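You operate a simulated robot arm through the tools that you are given. There is no shell and no other tool. Be economical: measure what you need, move in short steps, check, and stop when the job is done.

You are at the controls of a simulated two-armed robot. One attempt, no reset.

JOB
Pick up the stiff brush with one hand, pass it to the other hand and put it on the cart bench top.

The check looks at the end state, three seconds after you hand in, the way a careful person would. Anything else that was tipped, shoved, dropped, spilled or broken makes it a failure.

ROBOT AND FRAMES
Two 7-joint arms with two-finger parallel grippers on one trunk, on a base that drives. Base frame: it is fixed to the floor where the robot stands at the start and does not move with it; the origin is under the middle of the robot, x ahead of it, y to its left, z up. Units: m, degrees, N and s.
The left shoulder is at the start at [0.05, 0.165, 1.055], the right one opposite. Places, roughly: cart bench top [0.7, -0.3, 0.8]. Payload 3.91 kg a hand.
The TCP of each hand is the grasp point between the finger pads, 0.03 m short of the fingertips. In the tool frame z runs along the fingers and y along their closing line. Largest opening 0.11 m; finger width 0.02, thickness 0.01; the body of the gripper, 0.048 by 0.112 m, starts 0.055 m behind the TCP.
Orientation is that of the tool frame in the base frame, as a unit quaternion [x, y, z, w]. With the fingers straight down and closing along the base's y, the tool's x points along the base's -x, its y along +y and its z along -z.

CONTROLS
- The arms move only by the tool drive_tool. It takes "left_series", "right_series" or both (then of equal length, played together; a hand with none holds still); each is a list of rows, each an object of numbers (a shift or turn left out is 0, a gripper value left out holds the last): "wx", "wy", "wz": the turn, a rotation vector about the tool's x, y, z in degrees; "dx", "dy", "dz": the shift along the tool's x, y, z in m; "claw": the closure, from 0 (fully open) to 1 (shut). In form: [{"wx": .., "wy": .., "wz": .., "dx": .., "dy": .., "dz": .., "claw": ..}, ...]. A call has 1 to 10 rows; each row is the pose to reach, as a shift and turn from the pose commanded when the call began, along the tool's axes at that moment. Each row takes 0.2 s and may step no farther than 0.05 m and 8.6 degrees from the row before; otherwise, or with a gripper value out of range, the whole call is refused. A pose out of reach is approached as far as the arm can. The call stops where the force on the tool passes 40 N (or 10 N more than at its start, if that is more) or the arm is blocked; 0.2 s more then pass. Each finger travels about 0.045 m/s and halts on what it meets, pressing with about 23 N; the grip force reading is that of the motor and also rises with nothing between the fingers. The clock runs only during rows and for 0.2 s after the last one: add rows that repeat a pose to give the fingers time. It gives the time, the measured TCP pose, the force on the tool (base axes), the opening and the grip force at its end, in the units of the frame above (readings bear some noise), with the torque about the TCP (base axes, N m) and any sound that the robot's microphone picked up, and new pictures: "pictures" is both (left out), scene, wrist or none (wrist: the cameras of the hands that moved).
- Cameras (640 x 400 px; columns grow to the right, rows downward): "scene" is now at [0.1038, -0.0448, 1.2348]; the picture's right is [-0.35, -0.94, 0.00], its down [-0.55, 0.21, -0.81] and it looks along [0.76, -0.29, -0.58] (base axes); focal length 270 px, centre (320, 200). "left" rides on the left gripper at [0.072, -0.017, -0.103] in its tool frame; the picture's right is [0.23, 0.97, 0.00], its down [-0.76, 0.18, -0.62] and it looks along [-0.61, 0.14, 0.78] (tool axes); focal length 222 px, centre (320, 200). "right" rides on the right gripper at [0.072, 0.017, -0.103] in its tool frame; the picture's right is [-0.23, 0.97, 0.00], its down [-0.76, -0.18, -0.62] and it looks along [-0.61, -0.14, 0.78] (tool axes); focal length 222 px, centre (320, 200). There is no depth. A picture from a camera that has moved, and an enlarged one, comes with that camera's place and axes in the base frame and with its lens. The place of the scene camera against the robot may be out by one fixed shift of up to 0.025 m in any direction.
- slide_trunk(by): slides the trunk up (or, below 0, down) by that many m; the arms and the scene camera ride with it, the base frame stays. It gives what a move gives, with no picture.
- base_move(legs): drives the robot by 1 to 6 legs, each [ahead, left, turn to the left] in m, m and degrees, along the robot's own axes; the way and the turn of a leg run together, so that a leg with both is an arc; at most 1.5 m and 180 degrees a leg. The arms and the cameras ride along, it lands a little off, and it stops where it bumps. It gives what a move gives, and a new picture of the scene camera.
- turn_head(pan, tilt): turns the head with the scene camera to pan (to the left, within 80 degrees either way) and tilt (down, from -29 to 69), counted from straight ahead of the robot. It gives what a move gives, and a new picture of the scene camera.
- enlarge(camera, box): a new picture of the part [left, top, right, bottom] of that camera's present view, enlarged. The clock stands still meanwhile.
- close_job(): hands the job in; it is judged then, once.

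Work in short steps. Places have to be worked out from the pictures, the camera data and where the tool is seen: move nearer, look again, correct. Check each grasp and each placing, and mend what went wrong. You have 120 turns and 260 pictures in all, those below and enlarged ones among them. Open the grippers and draw the arms clear of the work before you hand the job in, unless the task says otherwise; then end with one line.

The tools are called by a JSON object that holds its "api" and its "payload". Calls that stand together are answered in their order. drive_tool: Moves the arms, as the interface text tells. Its arguments: {"type":"object","properties":{"left_series":{"type":"array"},"right_series":{"type":"array"},"pictures":{"type":"string","enum":["both","scene","wrist","none"]}},"required":[]} The other tools are called the same way: slide_trunk (by) slides the trunk up or down; base_move (legs) drives the base; turn_head (pan, tilt) turns the head that bears the scene camera; enlarge (camera, box) takes an enlarged picture of a part of a camera's view; close_job () hands the job in.

At the start:

```text
time_s: 0.0
left_ee_pos: [0.4812, -0.0144, 1.021]
left_tool_rot: [0.0, 1.0, 0.0, 0.0]
left_wrist_force: [0.2, 0.3, 0.1]
left_wrist_torque: [0.02, 0.01, -0.03]
left_width: 0.1101
left_gripper_force: 0.0
right_ee_pos: [0.3415, -0.4713, 0.9771]
right_tool_rot: [0.0, 1.0, 0.0, 0.001]
right_wrist_force: [-0.7, -0.3, -0.4]
right_wrist_torque: [-0.01, -0.02, 0.02]
right_width: 0.1101
right_gripper_force: 0.0
trunk travel left (down, up): [-0.275, 0.228]
robot x, y, heading: [-0.0001, 0.0004, 0.0]
head pan, tilt: [-20.7, 35.6]
```

scene: 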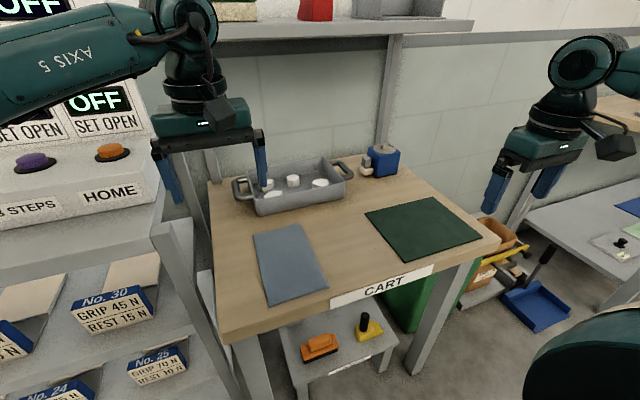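
right: 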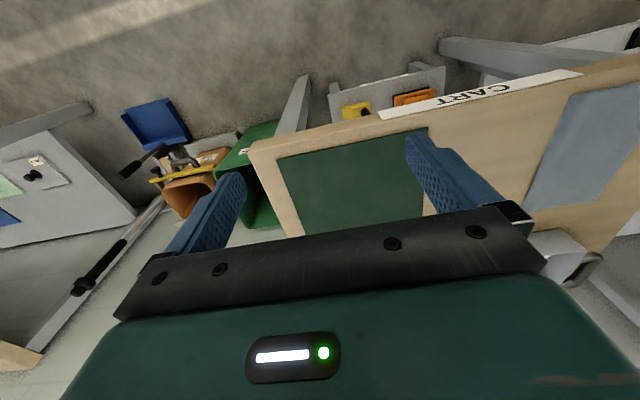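
left: 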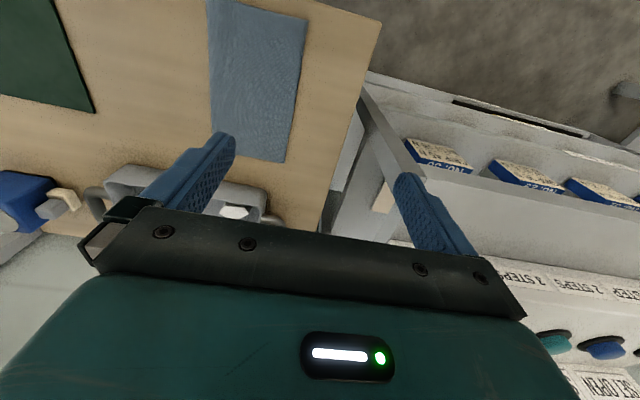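

I'll look closely at the low shelf and the panel signs before moving.

{"api": "enlarge", "payload": {"camera": "scene", "box": [270, 290, 430, 390]}}

{"api": "enlarge", "payload": {"camera": "scene", "box": [0, 60, 220, 400]}}

{"api": "turn_head", "payload": {"pan": -20, "tilt": 60}}

```text
4.00 times, centred on (350, 340) of scene
camera zoom: at [0.1038, -0.0448, 1.2348], right [-0.35, -0.94, 0.0], down [-0.55, 0.21, -0.81], along [0.76, -0.29, -0.58], focal length 1082 px, centre (200, -360)
```

zoom: 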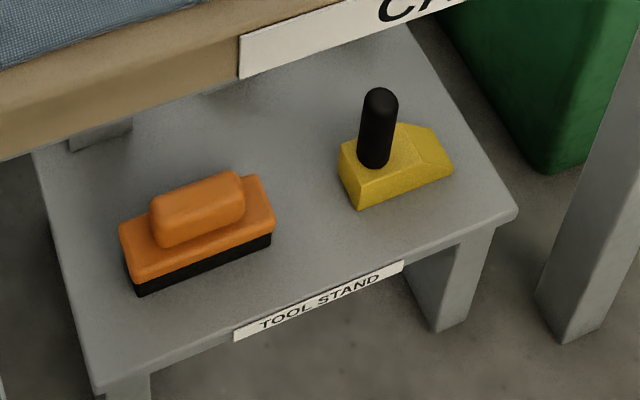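

```text
1.18 times, centred on (110, 230) of scene
camera zoom: at [0.1038, -0.0448, 1.2348], right [-0.35, -0.94, 0.0], down [-0.55, 0.21, -0.81], along [0.76, -0.29, -0.58], focal length 318 px, centre (567, 165)
```

zoom: 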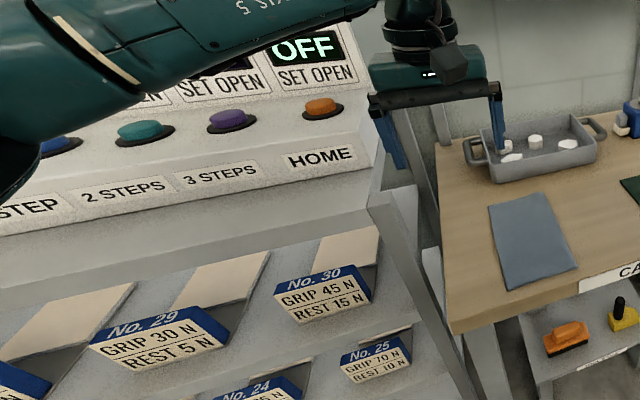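

```text
time_s: 0.9
left_ee_pos: [0.4812, -0.0153, 1.0231]
left_tool_rot: [-0.002, 1.0, 0.001, -0.001]
left_wrist_force: [-0.4, -0.6, 0.5]
left_wrist_torque: [0.02, -0.01, 0.02]
left_width: 0.11
left_gripper_force: 0.0
right_ee_pos: [0.3415, -0.4721, 0.9776]
right_tool_rot: [0.0, 1.0, 0.0, 0.0]
right_wrist_force: [-0.3, 0.2, 0.5]
right_wrist_torque: [-0.03, 0.04, -0.01]
right_width: 0.1102
right_gripper_force: 0.0
trunk travel left (down, up): [-0.275, 0.228]
robot x, y, heading: [-0.0031, 0.0005, -0.0]
head pan, tilt: [-20.0, 60.0]
camera scene: at [0.0845, -0.0365, 1.2015], right [-0.34, -0.94, 0.0], down [-0.81, 0.3, -0.5], along [0.47, -0.17, -0.87], focal length 270 px, centre (320, 200)
```

scene: 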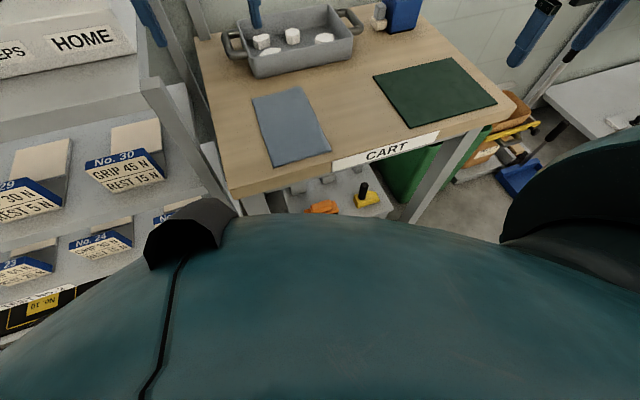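

The orange brush looks to be on the low "tool stand" at about (0.52, -0.20, 0.27), under the cart's overhang, with a front edge at x≈0.37. I'll back up a little so that I can lower the trunk and look under the bench.

{"api": "base_move", "payload": {"legs": [[-0.35, 0, 0]]}}

{"api": "turn_head", "payload": {"pan": -15, "tilt": 35}}

```text
time_s: 3.1
left_ee_pos: [0.1314, -0.0121, 1.022]
left_tool_rot: [-0.001, 1.0, 0.001, 0.0]
left_wrist_force: [-0.2, 0.3, -0.5]
left_wrist_torque: [0.01, -0.03, 0.0]
left_width: 0.1101
left_gripper_force: 0.1
right_ee_pos: [-0.0064, -0.4725, 0.9773]
right_tool_rot: [-0.002, 1.0, -0.001, 0.0]
right_wrist_force: [0.1, -0.3, 0.0]
right_wrist_torque: [0.0, 0.0, -0.02]
right_width: 0.1102
right_gripper_force: 0.0
trunk travel left (down, up): [-0.275, 0.228]
robot x, y, heading: [-0.3488, -0.0011, 0.2]
head pan, tilt: [-20.0, 60.0]
camera scene: at [-0.2661, -0.0367, 1.2015], right [-0.34, -0.94, 0.0], down [-0.81, 0.29, -0.5], along [0.47, -0.17, -0.87], focal length 270 px, centre (320, 200)
```

scene: 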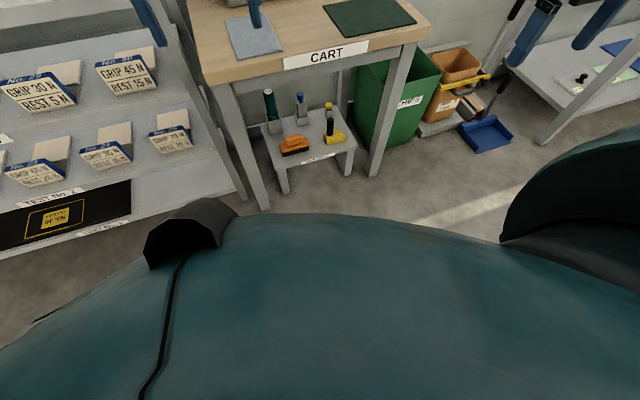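

```text
time_s: 4.0
left_ee_pos: [0.1296, -0.0124, 1.0215]
left_tool_rot: [-0.002, 1.0, 0.0, -0.001]
left_wrist_force: [0.0, 0.9, -0.9]
left_wrist_torque: [0.03, 0.0, -0.01]
left_width: 0.1101
left_gripper_force: 0.1
right_ee_pos: [-0.0074, -0.47, 0.9779]
right_tool_rot: [-0.001, 1.0, 0.0, 0.0]
right_wrist_force: [-0.4, -1.0, -0.5]
right_wrist_torque: [0.0, 0.03, 0.01]
right_width: 0.1098
right_gripper_force: 0.0
trunk travel left (down, up): [-0.275, 0.228]
robot x, y, heading: [-0.3499, -0.0022, 0.1]
head pan, tilt: [-15.0, 35.0]
camera scene: at [-0.2433, -0.0367, 1.2357], right [-0.26, -0.97, 0.0], down [-0.56, 0.15, -0.82], along [0.79, -0.21, -0.57], focal length 270 px, centre (320, 200)
```

scene: 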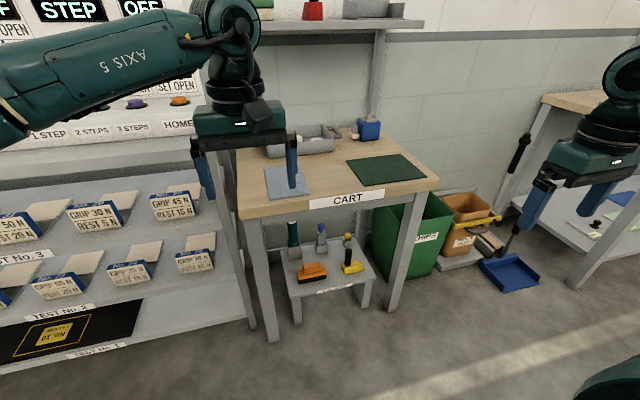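

There are four tools on the stand. I'll enlarge the stand, the rack and the right side.

{"api": "enlarge", "payload": {"camera": "scene", "box": [255, 210, 399, 300]}}

{"api": "enlarge", "payload": {"camera": "scene", "box": [0, 180, 240, 380]}}

{"api": "enlarge", "payload": {"camera": "scene", "box": [400, 170, 640, 320]}}

```text
4.44 times, centred on (327, 255) of scene
camera zoom: at [-0.2433, -0.0367, 1.2357], right [-0.26, -0.97, 0.0], down [-0.56, 0.15, -0.82], along [0.79, -0.21, -0.57], focal length 1202 px, centre (289, -44)
```

zoom: 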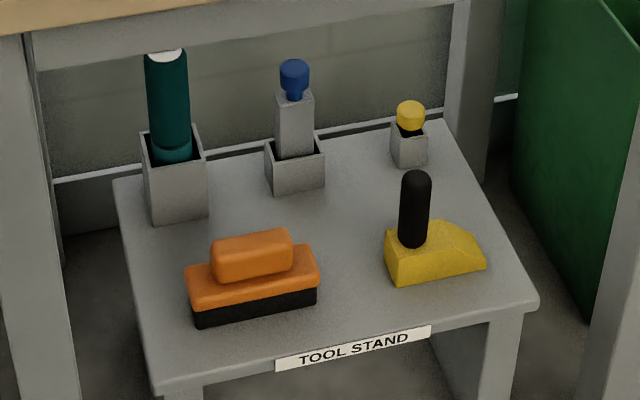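

```text
2.00 times, centred on (120, 280) of scene
camera zoom: at [-0.2433, -0.0367, 1.2357], right [-0.26, -0.97, 0.0], down [-0.56, 0.15, -0.82], along [0.79, -0.21, -0.57], focal length 541 px, centre (720, 40)
```

zoom: 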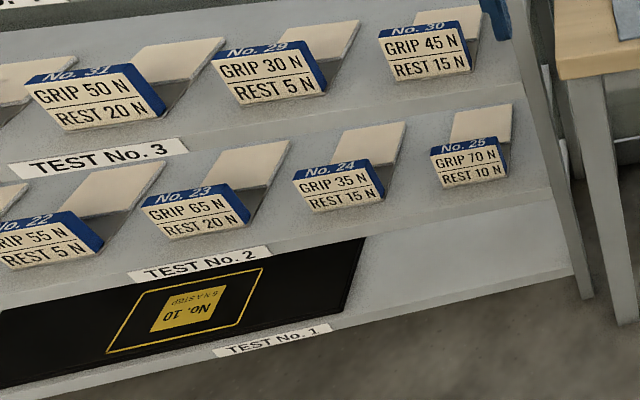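

```text
2.67 times, centred on (520, 245) of scene
camera zoom: at [-0.2433, -0.0367, 1.2357], right [-0.26, -0.97, 0.0], down [-0.56, 0.15, -0.82], along [0.79, -0.21, -0.57], focal length 721 px, centre (-213, 80)
```

zoom: 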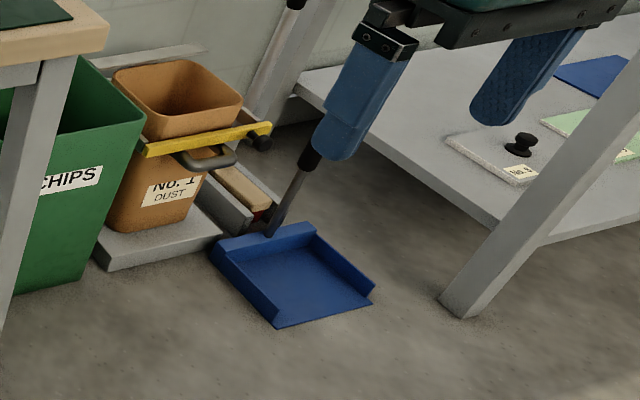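

The orange block brush (black bristles, about 0.126 m along y, front edge x≈0.526, y≈-0.144..-0.270) is my target. The wooden thing on the floor at right could also be a brush, so I'll take a closer look at it, and then lower the trunk here, clear of the bench.

{"api": "enlarge", "payload": {"camera": "scene", "box": [430, 185, 542, 255]}}

{"api": "slide_trunk", "payload": {"by": -0.26}}

{"api": "base_move", "payload": {"legs": [[0, -0.3, 0]]}}

{"api": "turn_head", "payload": {"pan": 3, "tilt": 35}}

```text
5.71 times, centred on (486, 220) of scene
camera zoom: at [-0.2433, -0.0367, 1.2357], right [-0.26, -0.97, 0.0], down [-0.56, 0.15, -0.82], along [0.79, -0.21, -0.57], focal length 1545 px, centre (-629, 86)
```

zoom: 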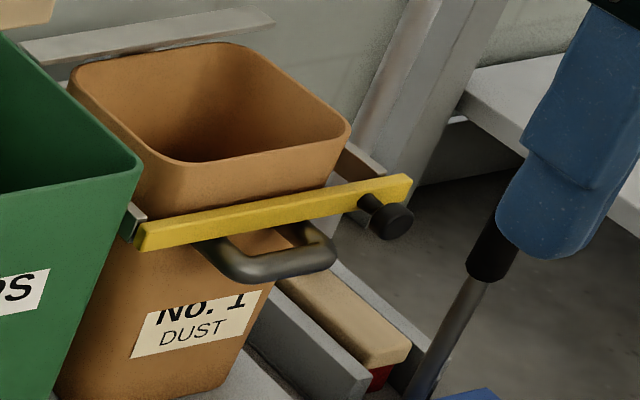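

```text
time_s: 6.7
left_ee_pos: [0.1303, -0.0132, 0.7632]
left_tool_rot: [-0.001, 1.0, -0.001, 0.0]
left_wrist_force: [0.2, 0.2, -0.2]
left_wrist_torque: [0.02, 0.01, -0.02]
left_width: 0.1096
left_gripper_force: 0.1
right_ee_pos: [-0.0072, -0.4713, 0.7167]
right_tool_rot: [-0.002, 1.0, 0.0, 0.0]
right_wrist_force: [0.1, 0.7, 0.4]
right_wrist_torque: [0.01, 0.0, -0.01]
right_width: 0.1101
right_gripper_force: 0.1
trunk travel left (down, up): [-0.015, 0.488]
robot x, y, heading: [-0.3509, 0.0001, 0.3]
head pan, tilt: [-15.0, 35.0]
```

```text
time_s: 8.8
left_ee_pos: [0.1313, -0.3152, 0.7617]
left_tool_rot: [-0.001, 1.0, 0.001, 0.0]
left_wrist_force: [0.0, -0.5, 1.1]
left_wrist_torque: [0.02, 0.01, 0.0]
left_width: 0.11
left_gripper_force: 0.1
right_ee_pos: [-0.0083, -0.7721, 0.7175]
right_tool_rot: [0.0, 1.0, 0.0, 0.0]
right_wrist_force: [-0.3, 0.6, -0.3]
right_wrist_torque: [-0.01, 0.01, 0.0]
right_width: 0.1102
right_gripper_force: 0.0
trunk travel left (down, up): [-0.015, 0.488]
robot x, y, heading: [-0.3506, -0.3009, 0.1]
head pan, tilt: [-15.0, 35.0]
camera scene: at [-0.2429, -0.3375, 0.9758], right [-0.26, -0.97, 0.0], down [-0.55, 0.15, -0.82], along [0.79, -0.21, -0.57], focal length 270 px, centre (320, 200)
```

scene: 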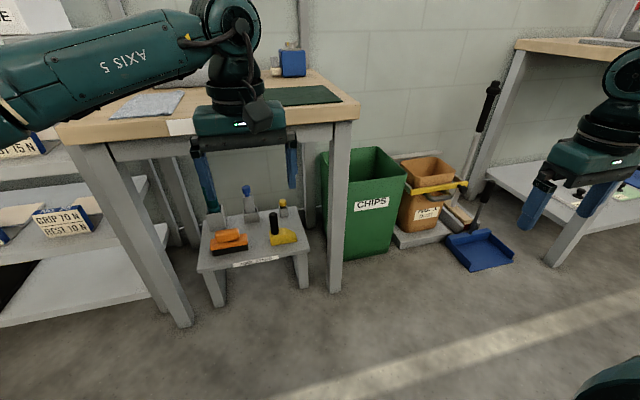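

```text
time_s: 9.6
left_ee_pos: [0.1307, -0.315, 0.7618]
left_tool_rot: [-0.001, 1.0, 0.0, -0.001]
left_wrist_force: [-0.1, 0.4, -1.0]
left_wrist_torque: [-0.01, 0.01, 0.0]
left_width: 0.1102
left_gripper_force: 0.1
right_ee_pos: [-0.0072, -0.7726, 0.7171]
right_tool_rot: [-0.001, 1.0, 0.0, 0.0]
right_wrist_force: [-0.9, -0.1, -0.2]
right_wrist_torque: [-0.02, -0.02, -0.03]
right_width: 0.1103
right_gripper_force: 0.0
trunk travel left (down, up): [-0.015, 0.488]
robot x, y, heading: [-0.3521, -0.3012, -0.3]
head pan, tilt: [3.0, 35.0]
camera scene: at [-0.2401, -0.3102, 0.9758], right [0.05, -1.0, 0.0], down [-0.57, -0.03, -0.82], along [0.82, 0.04, -0.57], focal length 270 px, centre (320, 200)
```

scene: 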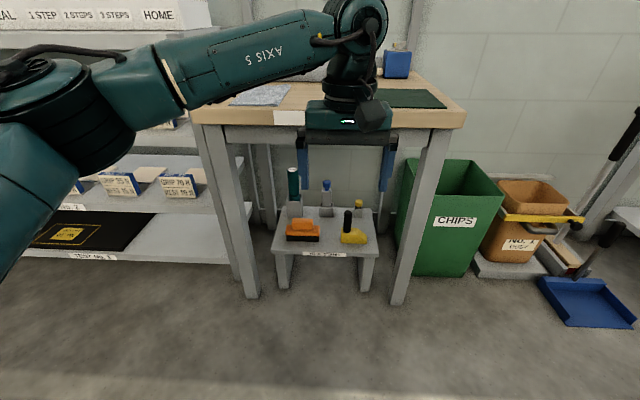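

The work surface (z≈0.24) is the tool stand, so the orange scrub brush is the target. I'll enlarge it from this angle to get its shape.

{"api": "enlarge", "payload": {"camera": "scene", "box": [264, 160, 392, 260]}}

{"api": "enlarge", "payload": {"camera": "scene", "box": [280, 205, 328, 245]}}

```text
4.00 times, centred on (328, 210) of scene
camera zoom: at [-0.2401, -0.3102, 0.9758], right [0.05, -1.0, 0.0], down [-0.57, -0.03, -0.82], along [0.82, 0.04, -0.57], focal length 1082 px, centre (288, 160)
```

zoom: 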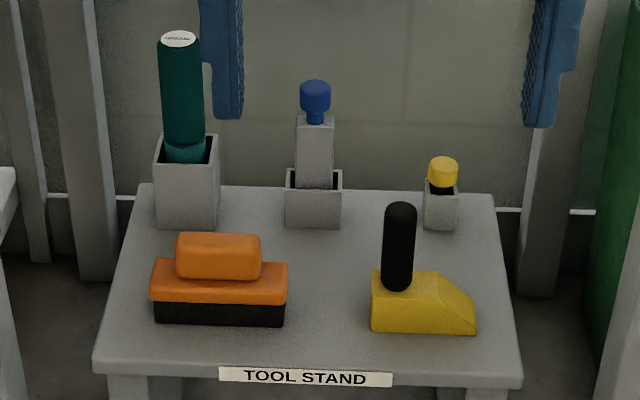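

```text
10.00 times, centred on (304, 225) of scene
camera zoom: at [-0.2401, -0.3102, 0.9758], right [0.05, -1.0, 0.0], down [-0.57, -0.03, -0.82], along [0.82, 0.04, -0.57], focal length 2704 px, centre (480, -50)
```

zoom: 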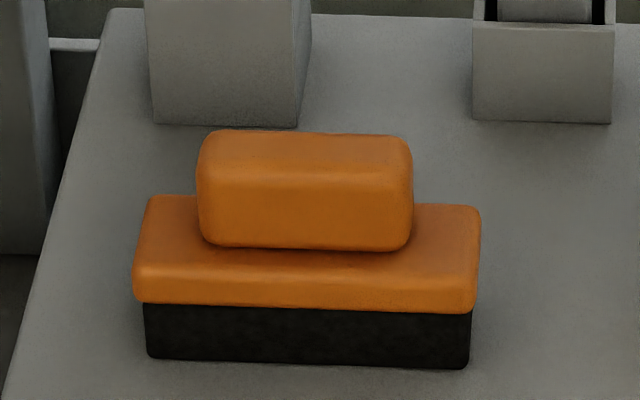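

Brush measured: centre y≈-0.206, front x≈0.53, the handle about 0.085 long in y and about 0.035 deep, z≈0.283–0.318. I'll pitch the left tool 45° forward and lower it in free space in front of the bench.

{"api": "drive_tool", "payload": {"left_series": [{"dx": -0.005, "dy": 0.011, "dz": 0.034, "wy": -4.5, "claw": 0}, {"dx": -0.01, "dy": 0.022, "dz": 0.068, "wy": -9}, {"dx": -0.015, "dy": 0.033, "dz": 0.102, "wy": -13.5}, {"dx": -0.02, "dy": 0.044, "dz": 0.136, "wy": -18}, {"dx": -0.025, "dy": 0.055, "dz": 0.17, "wy": -22.5}, {"dx": -0.03, "dy": 0.066, "dz": 0.204, "wy": -27}, {"dx": -0.035, "dy": 0.077, "dz": 0.238, "wy": -31.5}, {"dx": -0.04, "dy": 0.088, "dz": 0.272, "wy": -36}, {"dx": -0.045, "dy": 0.099, "dz": 0.306, "wy": -40.5}, {"dx": -0.05, "dy": 0.109, "dz": 0.34, "wy": -45}]}}

```text
time_s: 11.8
left_ee_pos: [0.1809, -0.2062, 0.4223]
left_tool_rot: [0.001, 0.923, -0.002, 0.384]
left_wrist_force: [0.4, 0.3, 0.6]
left_wrist_torque: [0.01, 0.01, 0.05]
left_width: 0.1098
left_gripper_force: 0.0
right_ee_pos: [-0.0078, -0.7725, 0.7168]
right_tool_rot: [0.0, 1.0, 0.0, 0.0]
right_wrist_force: [-0.5, -0.3, -0.5]
right_wrist_torque: [0.02, -0.03, -0.01]
right_width: 0.11
right_gripper_force: 0.1
trunk travel left (down, up): [-0.015, 0.488]
robot x, y, heading: [-0.3508, -0.2987, -0.1]
head pan, tilt: [3.0, 35.0]
camera scene: at [-0.2401, -0.3102, 0.9758], right [0.05, -1.0, 0.0], down [-0.57, -0.03, -0.82], along [0.82, 0.04, -0.57], focal length 270 px, centre (320, 200)
camera left: at [0.0581, -0.2227, 0.4433], right [-0.16, 0.97, -0.16], down [0.1, 0.18, 0.98], along [0.98, 0.14, -0.12], focal length 222 px, centre (320, 200)
```

scene: 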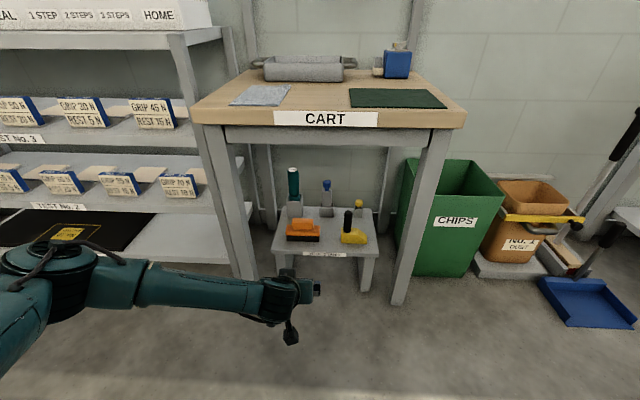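
left: 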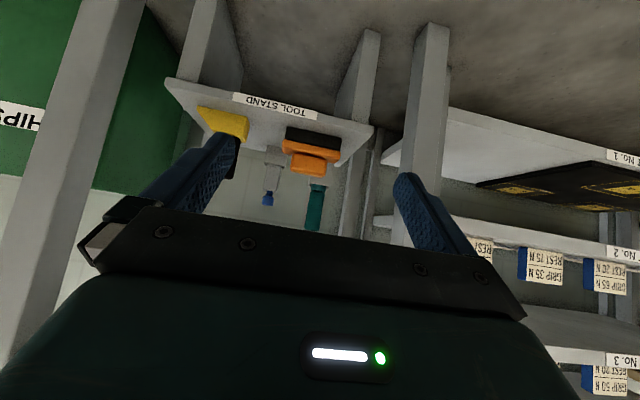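

The forearm runs sideways near x≈0.09, and the bench's front-left leg is at (0.435, 0.015), so the arm should reach in extended forward. I'll advance the base only 0.2 m, shift a little right, and then look with the wrist camera.

{"api": "base_move", "payload": {"legs": [[0.2, -0.05, 0]]}}

{"api": "drive_tool", "payload": {"left_series": [{"dy": 0.025, "dx": -0.02, "dz": 0.02}, {"dy": 0.05, "dx": -0.04, "dz": 0.04}, {"dy": 0.05, "dx": -0.05, "dz": 0.05}], "pictures": "both"}}

```text
time_s: 13.4
left_ee_pos: [0.3818, -0.2564, 0.4225]
left_tool_rot: [-0.001, 0.924, 0.001, 0.383]
left_wrist_force: [-0.5, 0.0, -0.9]
left_wrist_torque: [-0.03, -0.01, 0.01]
left_width: 0.1097
left_gripper_force: 0.1
right_ee_pos: [0.1923, -0.8218, 0.7176]
right_tool_rot: [-0.001, 1.0, 0.0, 0.0]
right_wrist_force: [0.4, 0.5, -0.1]
right_wrist_torque: [0.03, 0.0, 0.01]
right_width: 0.11
right_gripper_force: 0.1
trunk travel left (down, up): [-0.015, 0.488]
robot x, y, heading: [-0.147, -0.3471, 0.2]
head pan, tilt: [3.0, 35.0]
camera scene: at [-0.0394, -0.3596, 0.9758], right [0.05, -1.0, 0.0], down [-0.57, -0.03, -0.82], along [0.82, 0.04, -0.57], focal length 270 px, centre (320, 200)
```

scene: 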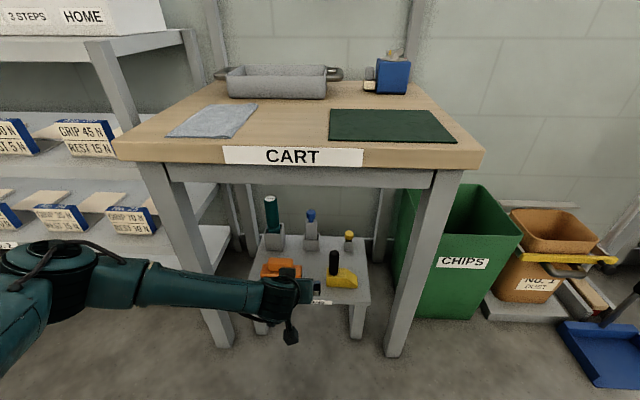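

```text
time_s: 14.2
left_ee_pos: [0.4511, -0.2056, 0.4212]
left_tool_rot: [-0.001, 0.924, 0.0, 0.383]
left_wrist_force: [-0.9, -0.3, -0.2]
left_wrist_torque: [0.03, 0.0, 0.0]
left_width: 0.1101
left_gripper_force: 0.0
right_ee_pos: [0.1936, -0.8217, 0.717]
right_tool_rot: [-0.001, 1.0, 0.0, 0.0]
right_wrist_force: [-0.4, -0.3, 0.1]
right_wrist_torque: [0.05, -0.04, -0.01]
right_width: 0.1098
right_gripper_force: 0.0
trunk travel left (down, up): [-0.015, 0.488]
robot x, y, heading: [-0.1499, -0.3485, 0.3]
head pan, tilt: [3.0, 35.0]
camera scene: at [-0.0393, -0.3596, 0.9758], right [0.05, -1.0, 0.0], down [-0.57, -0.03, -0.82], along [0.82, 0.04, -0.57], focal length 270 px, centre (320, 200)
camera left: at [0.3294, -0.2213, 0.443], right [-0.16, 0.97, -0.16], down [0.1, 0.18, 0.98], along [0.98, 0.15, -0.12], focal length 222 px, centre (320, 200)
```

scene: 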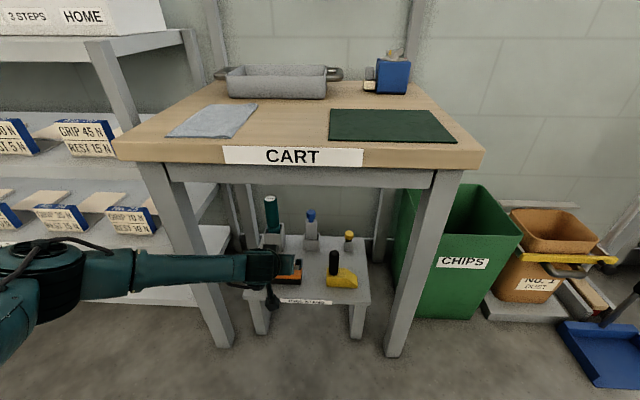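
left: 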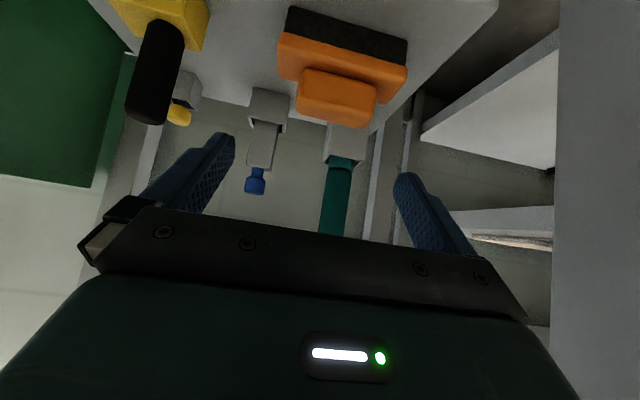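

The elbow straightens as the arm extends, so it stays clear of the leg. I'll measure the brush from the wrist view.

{"api": "enlarge", "payload": {"camera": "left", "box": [250, 0, 442, 120]}}

```text
3.33 times, centred on (346, 60) of left
camera zoom: at [0.3294, -0.2213, 0.443], right [-0.16, 0.97, -0.16], down [0.1, 0.18, 0.98], along [0.98, 0.15, -0.12], focal length 740 px, centre (233, 667)
```

zoom: 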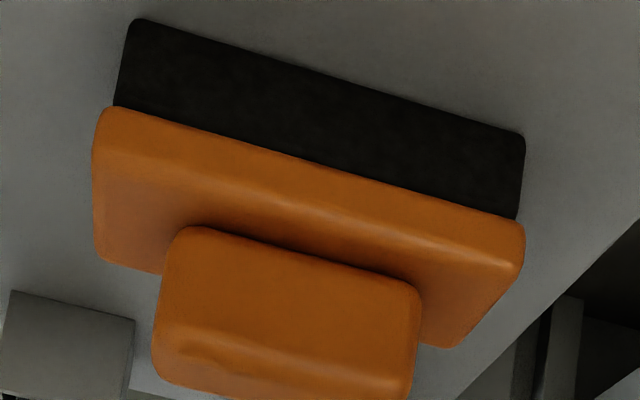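

The wrist view puts the brush centre at y≈-0.190 with the handle front at x≈0.546 and the handle centre at about (0.563, -0.19, 0.30). I'll approach along the tool axis most of the way and then check.

{"api": "drive_tool", "payload": {"left_series": [{"dy": 0.008, "dz": 0.03}, {"dy": 0.0155, "dz": 0.06}, {"dy": 0.0155, "dz": 0.085, "dx": -0.004}, {"dy": 0.0155, "dz": 0.105, "dx": -0.004}, {"dy": 0.0155, "dz": 0.105, "dx": -0.004}], "pictures": "both"}}

```text
time_s: 15.4
left_ee_pos: [0.5287, -0.1888, 0.3513]
left_tool_rot: [-0.001, 0.924, 0.0, 0.382]
left_wrist_force: [-0.3, 0.3, -0.1]
left_wrist_torque: [0.0, 0.0, 0.02]
left_width: 0.1099
left_gripper_force: 0.1
right_ee_pos: [0.1929, -0.8225, 0.7172]
right_tool_rot: [-0.001, 1.0, 0.001, 0.0]
right_wrist_force: [0.4, 0.5, -0.1]
right_wrist_torque: [-0.05, 0.0, 0.01]
right_width: 0.1099
right_gripper_force: 0.1
trunk travel left (down, up): [-0.015, 0.488]
robot x, y, heading: [-0.1497, -0.3532, 0.3]
head pan, tilt: [3.0, 35.0]
camera scene: at [-0.0393, -0.3596, 0.9758], right [0.05, -1.0, 0.0], down [-0.57, -0.03, -0.82], along [0.82, 0.04, -0.57], focal length 270 px, centre (320, 200)
camera left: at [0.406, -0.2051, 0.3727], right [-0.16, 0.97, -0.16], down [0.1, 0.18, 0.98], along [0.98, 0.14, -0.12], focal length 222 px, centre (320, 200)
```

scene: 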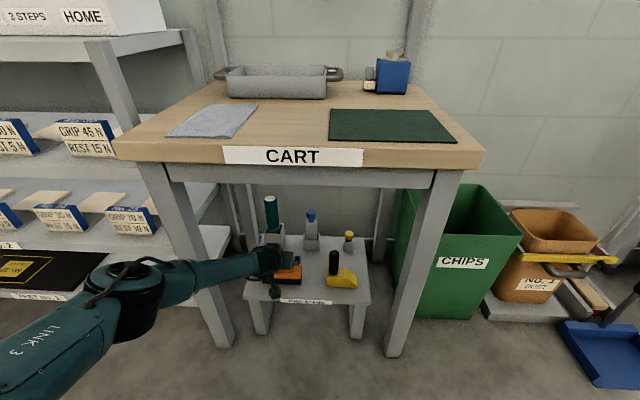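
left: 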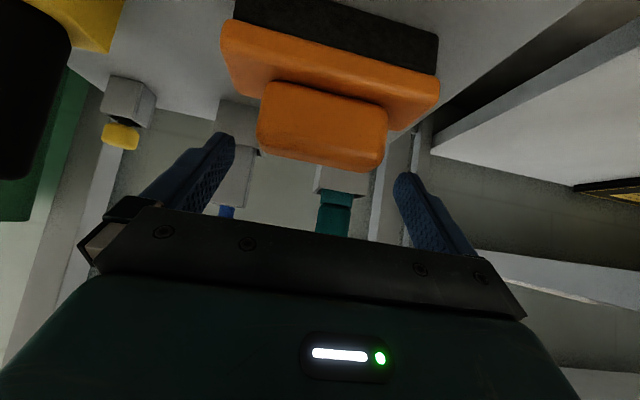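

Fingers straddle the handle (handle centre y≈-0.190). I'll go in the last 4.5 cm.

{"api": "drive_tool", "payload": {"left_series": [{"dz": 0.02, "dy": -0.001}, {"dz": 0.035, "dy": -0.001}, {"dz": 0.045, "dy": -0.001}, {"dz": 0.045, "dy": -0.001}], "pictures": "wrist"}}

{"api": "enlarge", "payload": {"camera": "scene", "box": [220, 220, 348, 300]}}

```text
time_s: 16.4
left_ee_pos: [0.5444, -0.1925, 0.3296]
left_tool_rot: [-0.002, 0.924, 0.001, 0.382]
left_wrist_force: [0.1, 0.4, 0.2]
left_wrist_torque: [0.02, -0.01, -0.03]
left_width: 0.1098
left_gripper_force: 0.1
left hand out of reach, approached as far as the arm can: row 2, 3, 4
right_ee_pos: [0.1938, -0.8224, 0.7172]
right_tool_rot: [-0.001, 1.0, 0.0, 0.0]
right_wrist_force: [0.8, -0.4, 0.3]
right_wrist_torque: [0.0, 0.0, 0.05]
right_width: 0.1098
right_gripper_force: 0.0
trunk travel left (down, up): [-0.015, 0.488]
robot x, y, heading: [-0.1465, -0.3519, -0.1]
head pan, tilt: [3.0, 35.0]
camera left: at [0.4213, -0.2083, 0.3516], right [-0.16, 0.97, -0.16], down [0.1, 0.18, 0.98], along [0.98, 0.14, -0.12], focal length 222 px, centre (320, 200)
```

left: 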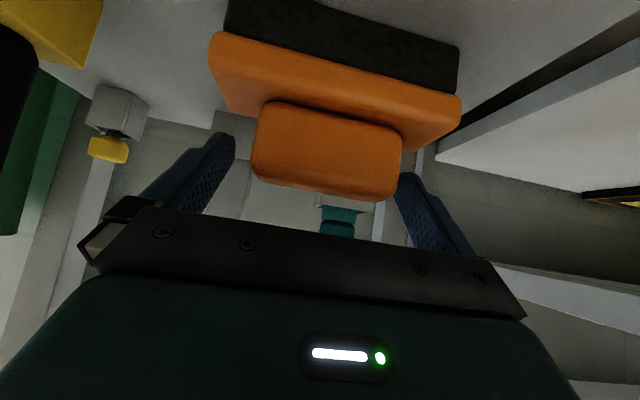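

```text
5.00 times, centred on (284, 260) of scene
camera zoom: at [-0.0393, -0.3596, 0.9758], right [0.05, -1.0, 0.0], down [-0.57, -0.03, -0.82], along [0.82, 0.04, -0.57], focal length 1352 px, centre (500, -100)
```

zoom: 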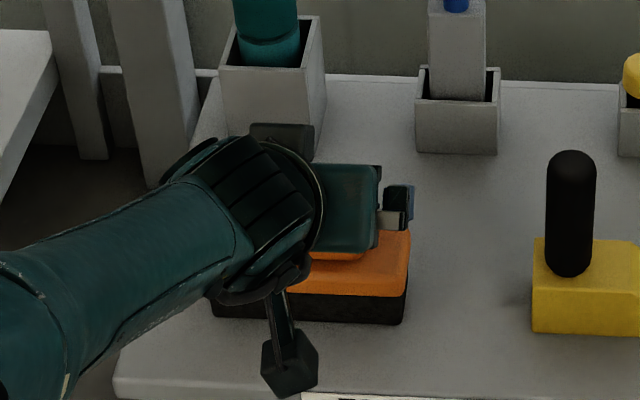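

The arm reached its limit about 2 cm short. I'll retract slightly, drive the base 6 cm forward, and then finish the approach.

{"api": "drive_tool", "payload": {"left_series": [{"dz": -0.03}, {"dz": -0.06}, {"dz": -0.07, "dx": 0.0}], "pictures": "none"}}

{"api": "base_move", "payload": {"legs": [[0.06, 0, 0]]}}

{"api": "drive_tool", "payload": {"left_series": [{"dz": 0.0}], "pictures": "wrist"}}

```text
time_s: 17.2
left_ee_pos: [0.4945, -0.1914, 0.3796]
left_tool_rot: [-0.002, 0.924, 0.001, 0.382]
left_wrist_force: [-0.3, -0.6, -0.2]
left_wrist_torque: [0.0, 0.03, -0.01]
left_width: 0.1099
left_gripper_force: 0.2
right_ee_pos: [0.1939, -0.8209, 0.7163]
right_tool_rot: [-0.002, 1.0, 0.0, 0.001]
right_wrist_force: [-0.3, -0.7, 0.8]
right_wrist_torque: [-0.03, 0.02, 0.0]
right_width: 0.1101
right_gripper_force: 0.1
trunk travel left (down, up): [-0.015, 0.488]
robot x, y, heading: [-0.1491, -0.3484, 0.0]
head pan, tilt: [3.0, 35.0]
```

```text
time_s: 18.2
left_ee_pos: [0.5559, -0.192, 0.3795]
left_tool_rot: [-0.001, 0.924, 0.0, 0.382]
left_wrist_force: [0.0, -0.9, 1.1]
left_wrist_torque: [-0.01, 0.01, -0.02]
left_width: 0.1101
left_gripper_force: 0.1
right_ee_pos: [0.2531, -0.8214, 0.7172]
right_tool_rot: [-0.001, 1.0, 0.0, 0.001]
right_wrist_force: [-0.5, -0.1, 0.7]
right_wrist_torque: [0.0, 0.02, 0.0]
right_width: 0.1102
right_gripper_force: 0.0
trunk travel left (down, up): [-0.015, 0.488]
robot x, y, heading: [-0.0883, -0.3506, -0.1]
head pan, tilt: [3.0, 35.0]
camera scene: at [0.0206, -0.3595, 0.9758], right [0.05, -1.0, 0.0], down [-0.57, -0.03, -0.82], along [0.82, 0.04, -0.57], focal length 270 px, centre (320, 200)
```

scene: 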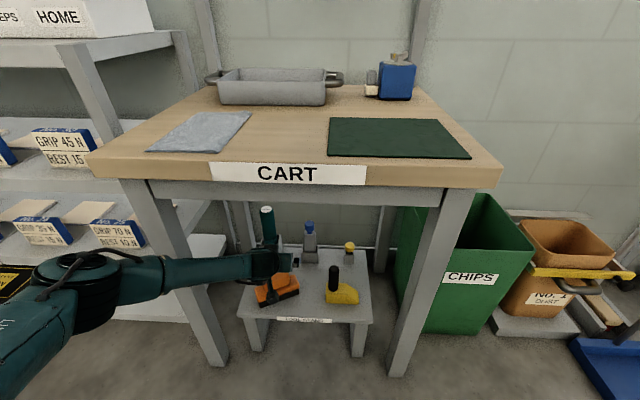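

```text
time_s: 18.6
left_ee_pos: [0.5559, -0.1921, 0.3785]
left_tool_rot: [-0.002, 0.924, 0.001, 0.383]
left_wrist_force: [-0.1, 0.3, 0.1]
left_wrist_torque: [-0.02, -0.02, -0.01]
left_width: 0.11
left_gripper_force: 0.0
right_ee_pos: [0.2535, -0.8208, 0.7182]
right_tool_rot: [-0.001, 1.0, 0.0, 0.0]
right_wrist_force: [-0.9, -0.4, -0.6]
right_wrist_torque: [-0.01, 0.0, -0.01]
right_width: 0.1102
right_gripper_force: 0.0
trunk travel left (down, up): [-0.015, 0.488]
robot x, y, heading: [-0.0918, -0.3509, -0.1]
head pan, tilt: [3.0, 35.0]
camera left: at [0.4327, -0.2088, 0.4011], right [-0.16, 0.97, -0.16], down [0.1, 0.18, 0.98], along [0.98, 0.14, -0.12], focal length 222 px, centre (320, 200)
```

left: 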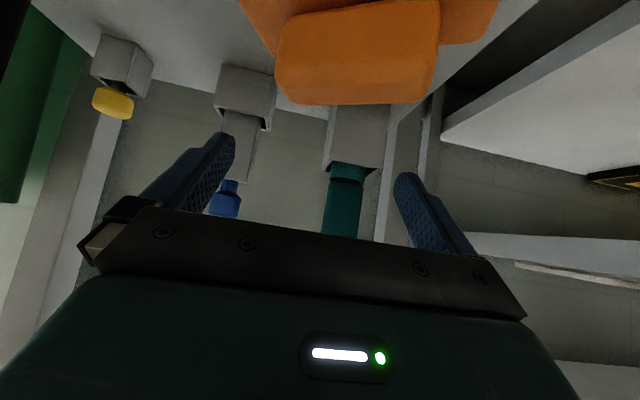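

I'll check whether the brush moved before going on.

{"api": "enlarge", "payload": {"camera": "scene", "box": [220, 235, 348, 315]}}

```text
5.00 times, centred on (284, 275) of scene
camera zoom: at [0.0206, -0.3595, 0.9758], right [0.05, -1.0, 0.0], down [-0.57, -0.03, -0.82], along [0.82, 0.04, -0.57], focal length 1352 px, centre (500, -175)
```

zoom: 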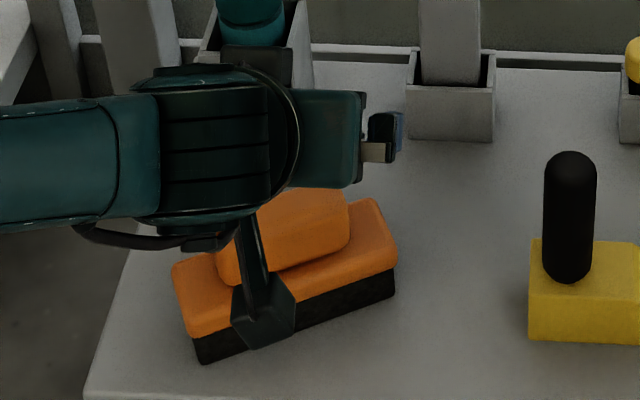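

The brush has been turned by about 25° (its -y end went back), while the stand and the other tools look unchanged. I'll back the hand up, yaw it +25° to match, and re-measure.

{"api": "drive_tool", "payload": {"left_series": [{"dz": -0.03, "dx": 0.01}, {"dz": -0.05, "dx": 0.03, "dy": -0.01}, {"dz": -0.06, "dx": 0.046, "dy": -0.023, "wx": -5.8, "wz": -5.8}, {"dz": -0.06, "dx": 0.046, "dy": -0.023, "wx": -11.6, "wz": -11.6}, {"dz": -0.06, "dx": 0.046, "dy": -0.023, "wx": -17.4, "wz": -17.4}, {"dz": -0.06, "dx": 0.046, "dy": -0.023, "wx": -17.4, "wz": -17.4}], "pictures": "wrist"}}

{"api": "enlarge", "payload": {"camera": "left", "box": [192, 0, 448, 160]}}

{"api": "enlarge", "payload": {"camera": "scene", "box": [220, 235, 348, 315]}}

```text
time_s: 20.0
left_ee_pos: [0.4802, -0.2156, 0.3892]
left_tool_rot: [-0.199, 0.902, 0.083, 0.374]
left_wrist_force: [-0.9, 0.2, 1.1]
left_wrist_torque: [0.0, 0.01, -0.02]
left_width: 0.1103
left_gripper_force: 0.0
right_ee_pos: [0.2535, -0.8219, 0.7174]
right_tool_rot: [-0.001, 1.0, 0.0, 0.0]
right_wrist_force: [0.2, -0.8, 0.1]
right_wrist_torque: [-0.03, 0.0, 0.0]
right_width: 0.1101
right_gripper_force: 0.0
trunk travel left (down, up): [-0.015, 0.488]
robot x, y, heading: [-0.0902, -0.352, -0.2]
head pan, tilt: [3.0, 35.0]
camera left: at [0.3763, -0.2825, 0.4111], right [-0.56, 0.82, -0.16], down [0.01, 0.2, 0.98], along [0.83, 0.54, -0.12], focal length 222 px, centre (320, 200)
```

left: 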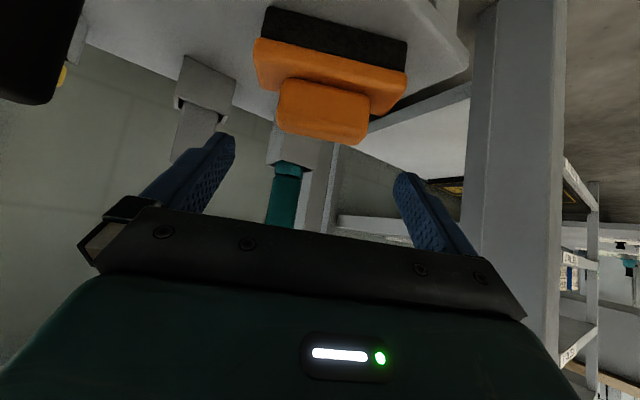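

```text
2.50 times, centred on (320, 80) of left
camera zoom: at [0.3763, -0.2825, 0.4111], right [-0.56, 0.82, -0.16], down [0.01, 0.2, 0.98], along [0.83, 0.54, -0.12], focal length 555 px, centre (320, 500)
```

zoom: 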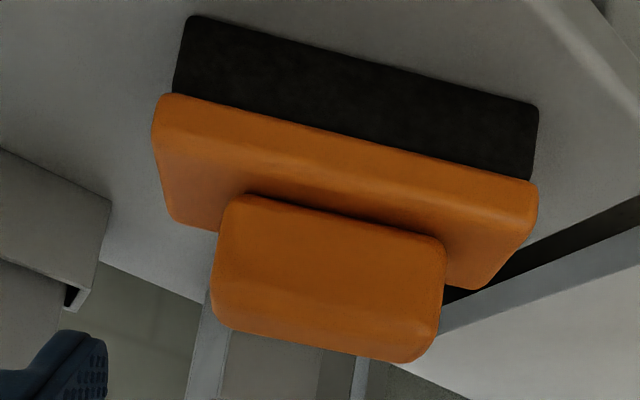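

```text
5.00 times, centred on (284, 275) of scene
camera zoom: at [0.0206, -0.3595, 0.9758], right [0.05, -1.0, 0.0], down [-0.57, -0.03, -0.82], along [0.82, 0.04, -0.57], focal length 1352 px, centre (500, -175)
```

zoom: 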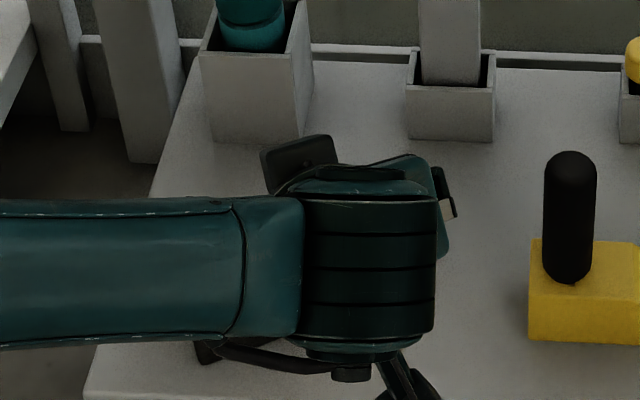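

Re-measured: brush yaw ≈26.5°, handle centre ≈(0.555, -0.180). The target lies nearly straight along the tool axis, 0.108 m on, so I'll go in part way and check.

{"api": "drive_tool", "payload": {"left_series": [{"dz": 0.03, "dx": -0.004, "wx": -1.3, "wz": -1.3}, {"dz": 0.055, "dx": -0.0076, "wx": -1.3, "wz": -1.3}, {"dz": 0.075, "dx": -0.0076, "wx": -1.3, "wz": -1.3}, {"dz": 0.075, "dx": -0.0076, "wx": -1.3, "wz": -1.3}], "pictures": "wrist"}}

{"api": "enlarge", "payload": {"camera": "scene", "box": [220, 235, 348, 315]}}

```text
time_s: 21.0
left_ee_pos: [0.5333, -0.1914, 0.3416]
left_tool_rot: [-0.212, 0.899, 0.087, 0.373]
left_wrist_force: [-0.6, 0.0, 0.0]
left_wrist_torque: [0.0, 0.0, -0.01]
left_width: 0.1099
left_gripper_force: 0.0
right_ee_pos: [0.2534, -0.8224, 0.7167]
right_tool_rot: [0.0, 1.0, 0.0, 0.0]
right_wrist_force: [-0.4, 0.0, -0.5]
right_wrist_torque: [-0.02, 0.0, 0.02]
right_width: 0.1099
right_gripper_force: 0.0
trunk travel left (down, up): [-0.015, 0.488]
robot x, y, heading: [-0.0888, -0.3522, -0.0]
head pan, tilt: [3.0, 35.0]
camera left: at [0.4322, -0.2611, 0.3633], right [-0.58, 0.8, -0.16], down [0.01, 0.2, 0.98], along [0.81, 0.57, -0.12], focal length 222 px, centre (320, 200)
```

left: 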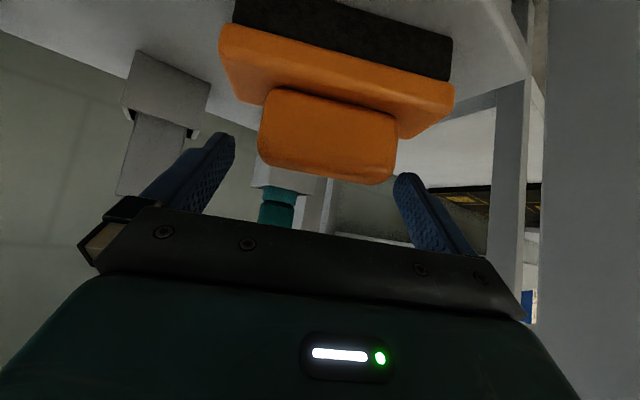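

```text
5.00 times, centred on (284, 275) of scene
camera zoom: at [0.0206, -0.3595, 0.9758], right [0.05, -1.0, 0.0], down [-0.57, -0.03, -0.82], along [0.82, 0.04, -0.57], focal length 1352 px, centre (500, -175)
```

zoom: 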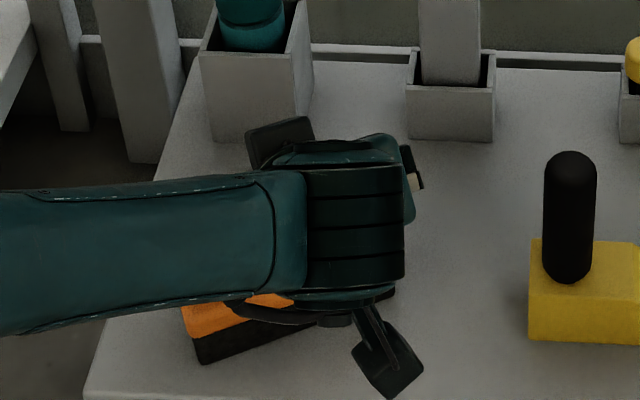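

The brush is still in place and the handle is centred to within about 3 mm. I'll go in the last 3.2 cm with a small lateral correction.

{"api": "drive_tool", "payload": {"left_series": [{"dz": 0.012, "dy": 0.003}, {"dz": 0.024, "dy": 0.003}, {"dz": 0.032, "dy": 0.003}, {"dz": 0.032, "dy": 0.003}], "pictures": "wrist"}}

```text
time_s: 22.0
left_ee_pos: [0.553, -0.1779, 0.3185]
left_tool_rot: [-0.213, 0.899, 0.088, 0.373]
left_wrist_force: [-0.2, -0.1, 0.7]
left_wrist_torque: [-0.04, 0.0, 0.03]
left_width: 0.1101
left_gripper_force: 0.1
right_ee_pos: [0.254, -0.8221, 0.7176]
right_tool_rot: [0.0, 1.0, 0.0, 0.0]
right_wrist_force: [-0.5, 0.8, 0.2]
right_wrist_torque: [0.01, -0.03, 0.01]
right_width: 0.1099
right_gripper_force: 0.0
trunk travel left (down, up): [-0.015, 0.488]
robot x, y, heading: [-0.0903, -0.3539, 0.2]
head pan, tilt: [3.0, 35.0]
camera left: at [0.4503, -0.248, 0.3402], right [-0.58, 0.8, -0.16], down [0.01, 0.2, 0.98], along [0.81, 0.57, -0.12], focal length 222 px, centre (320, 200)
```

left: 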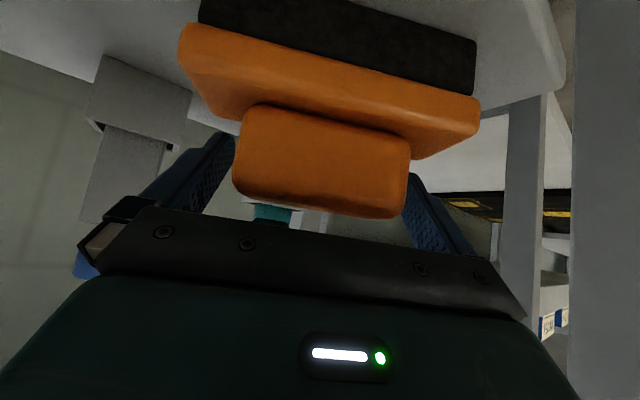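

The handle sits between the fingers, so I'll close.

{"api": "drive_tool", "payload": {"left_series": [{"claw": 1}, {"claw": 1}, {"claw": 1}, {"claw": 1}, {"claw": 1}, {"claw": 1}], "pictures": "wrist"}}

```text
time_s: 23.4
left_ee_pos: [0.5522, -0.1785, 0.3189]
left_tool_rot: [-0.212, 0.899, 0.088, 0.372]
left_wrist_force: [0.1, -0.4, 0.2]
left_wrist_torque: [-0.03, 0.02, 0.01]
left_width: 0.0797
left_gripper_force: 23.2
right_ee_pos: [0.2534, -0.8229, 0.7174]
right_tool_rot: [-0.001, 1.0, 0.0, 0.0]
right_wrist_force: [0.6, 0.4, 0.2]
right_wrist_torque: [-0.01, 0.0, 0.0]
right_width: 0.1098
right_gripper_force: 0.1
trunk travel left (down, up): [-0.015, 0.488]
robot x, y, heading: [-0.0864, -0.3513, 0.2]
head pan, tilt: [3.0, 35.0]
camera left: at [0.4504, -0.2479, 0.3404], right [-0.58, 0.8, -0.16], down [0.01, 0.2, 0.98], along [0.81, 0.57, -0.12], focal length 222 px, centre (320, 200)
```

left: 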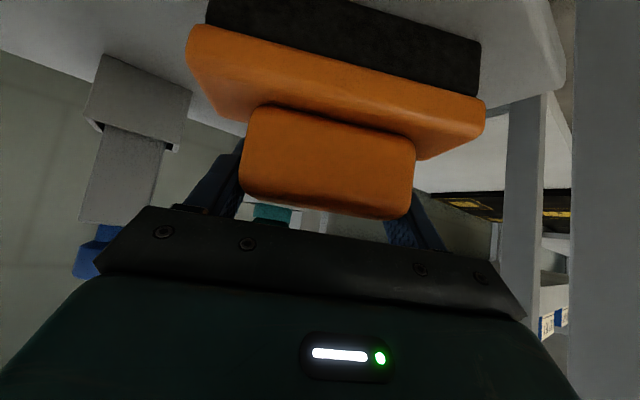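

Gripped at 0.080 m. I'll lift straight up 3 cm and check.

{"api": "drive_tool", "payload": {"left_series": [{"dx": -0.007, "dz": -0.007}, {"dx": -0.014, "dz": -0.014}, {"dx": -0.021, "dz": -0.021}, {"dx": -0.021, "dz": -0.021}], "pictures": "both"}}

```text
time_s: 24.4
left_ee_pos: [0.5529, -0.1787, 0.3497]
left_tool_rot: [-0.213, 0.899, 0.089, 0.372]
left_wrist_force: [-0.1, 0.0, -2.5]
left_wrist_torque: [0.0, -0.05, 0.04]
left_width: 0.08
left_gripper_force: 22.6
right_ee_pos: [0.2529, -0.8228, 0.7181]
right_tool_rot: [-0.001, 1.0, 0.0, 0.001]
right_wrist_force: [-0.1, 0.2, 0.1]
right_wrist_torque: [0.02, 0.02, -0.01]
right_width: 0.1101
right_gripper_force: 0.0
trunk travel left (down, up): [-0.015, 0.488]
robot x, y, heading: [-0.0889, -0.3508, 0.1]
head pan, tilt: [3.0, 35.0]
camera scene: at [0.0208, -0.3595, 0.9757], right [0.05, -1.0, 0.0], down [-0.57, -0.03, -0.82], along [0.82, 0.04, -0.57], focal length 270 px, centre (320, 200)
camera left: at [0.4508, -0.2482, 0.3705], right [-0.58, 0.8, -0.16], down [0.01, 0.2, 0.98], along [0.81, 0.57, -0.12], focal length 222 px, centre (320, 200)
```

scene: 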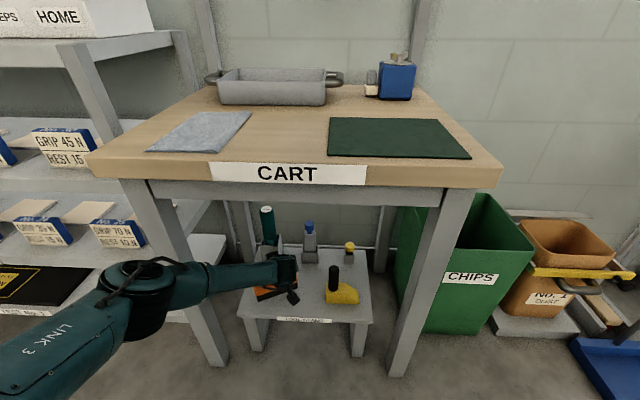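
left: 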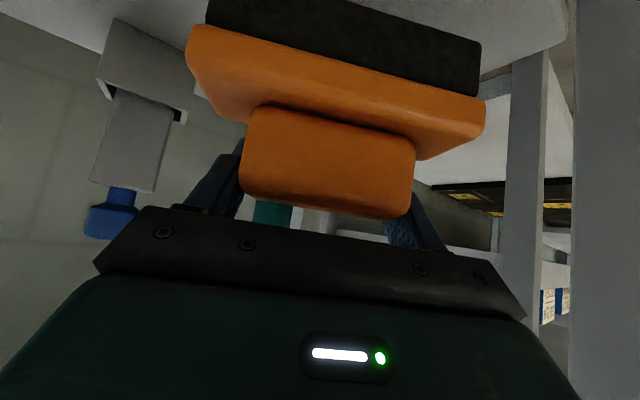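

The brush is held (2.5 N) and level. I'll raise 5 cm more and back the base out 0.4 m.

{"api": "drive_tool", "payload": {"left_series": [{"dx": -0.012, "dz": -0.012}, {"dx": -0.024, "dz": -0.024}, {"dx": -0.035, "dz": -0.035}], "pictures": "none"}}

{"api": "base_move", "payload": {"legs": [[-0.4, 0, 0]]}}

```text
time_s: 25.2
left_ee_pos: [0.5521, -0.1792, 0.3982]
left_tool_rot: [-0.212, 0.899, 0.088, 0.373]
left_wrist_force: [-0.6, 0.2, -1.6]
left_wrist_torque: [-0.01, -0.01, -0.01]
left_width: 0.0802
left_gripper_force: 23.0
right_ee_pos: [0.2538, -0.822, 0.717]
right_tool_rot: [-0.001, 1.0, -0.001, 0.001]
right_wrist_force: [1.0, 0.8, 0.9]
right_wrist_torque: [0.0, 0.0, -0.02]
right_width: 0.1101
right_gripper_force: 0.0
trunk travel left (down, up): [-0.015, 0.488]
robot x, y, heading: [-0.0898, -0.3477, -0.0]
head pan, tilt: [3.0, 35.0]
```

```text
time_s: 27.7
left_ee_pos: [0.1524, -0.1794, 0.3986]
left_tool_rot: [-0.214, 0.899, 0.089, 0.372]
left_wrist_force: [0.1, 0.1, -2.1]
left_wrist_torque: [0.04, -0.01, 0.0]
left_width: 0.0801
left_gripper_force: 23.2
right_ee_pos: [-0.1466, -0.8227, 0.7169]
right_tool_rot: [-0.002, 1.0, -0.001, 0.0]
right_wrist_force: [0.8, -0.1, -0.3]
right_wrist_torque: [-0.01, 0.01, -0.01]
right_width: 0.1098
right_gripper_force: 0.0
trunk travel left (down, up): [-0.015, 0.488]
robot x, y, heading: [-0.4919, -0.3556, 0.2]
head pan, tilt: [3.0, 35.0]
camera scene: at [-0.3802, -0.3602, 0.9757], right [0.06, -1.0, 0.0], down [-0.57, -0.03, -0.82], along [0.82, 0.05, -0.57], focal length 270 px, centre (320, 200)
```

scene: 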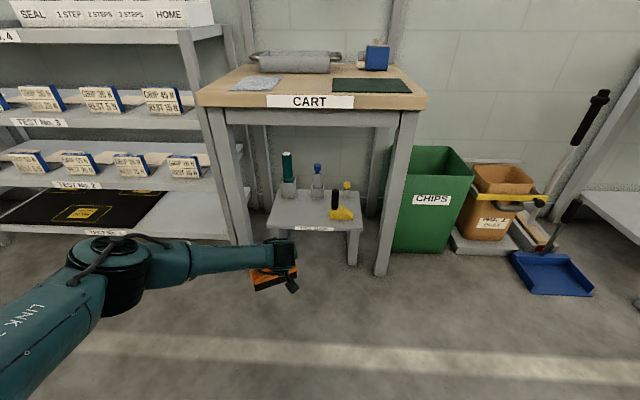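

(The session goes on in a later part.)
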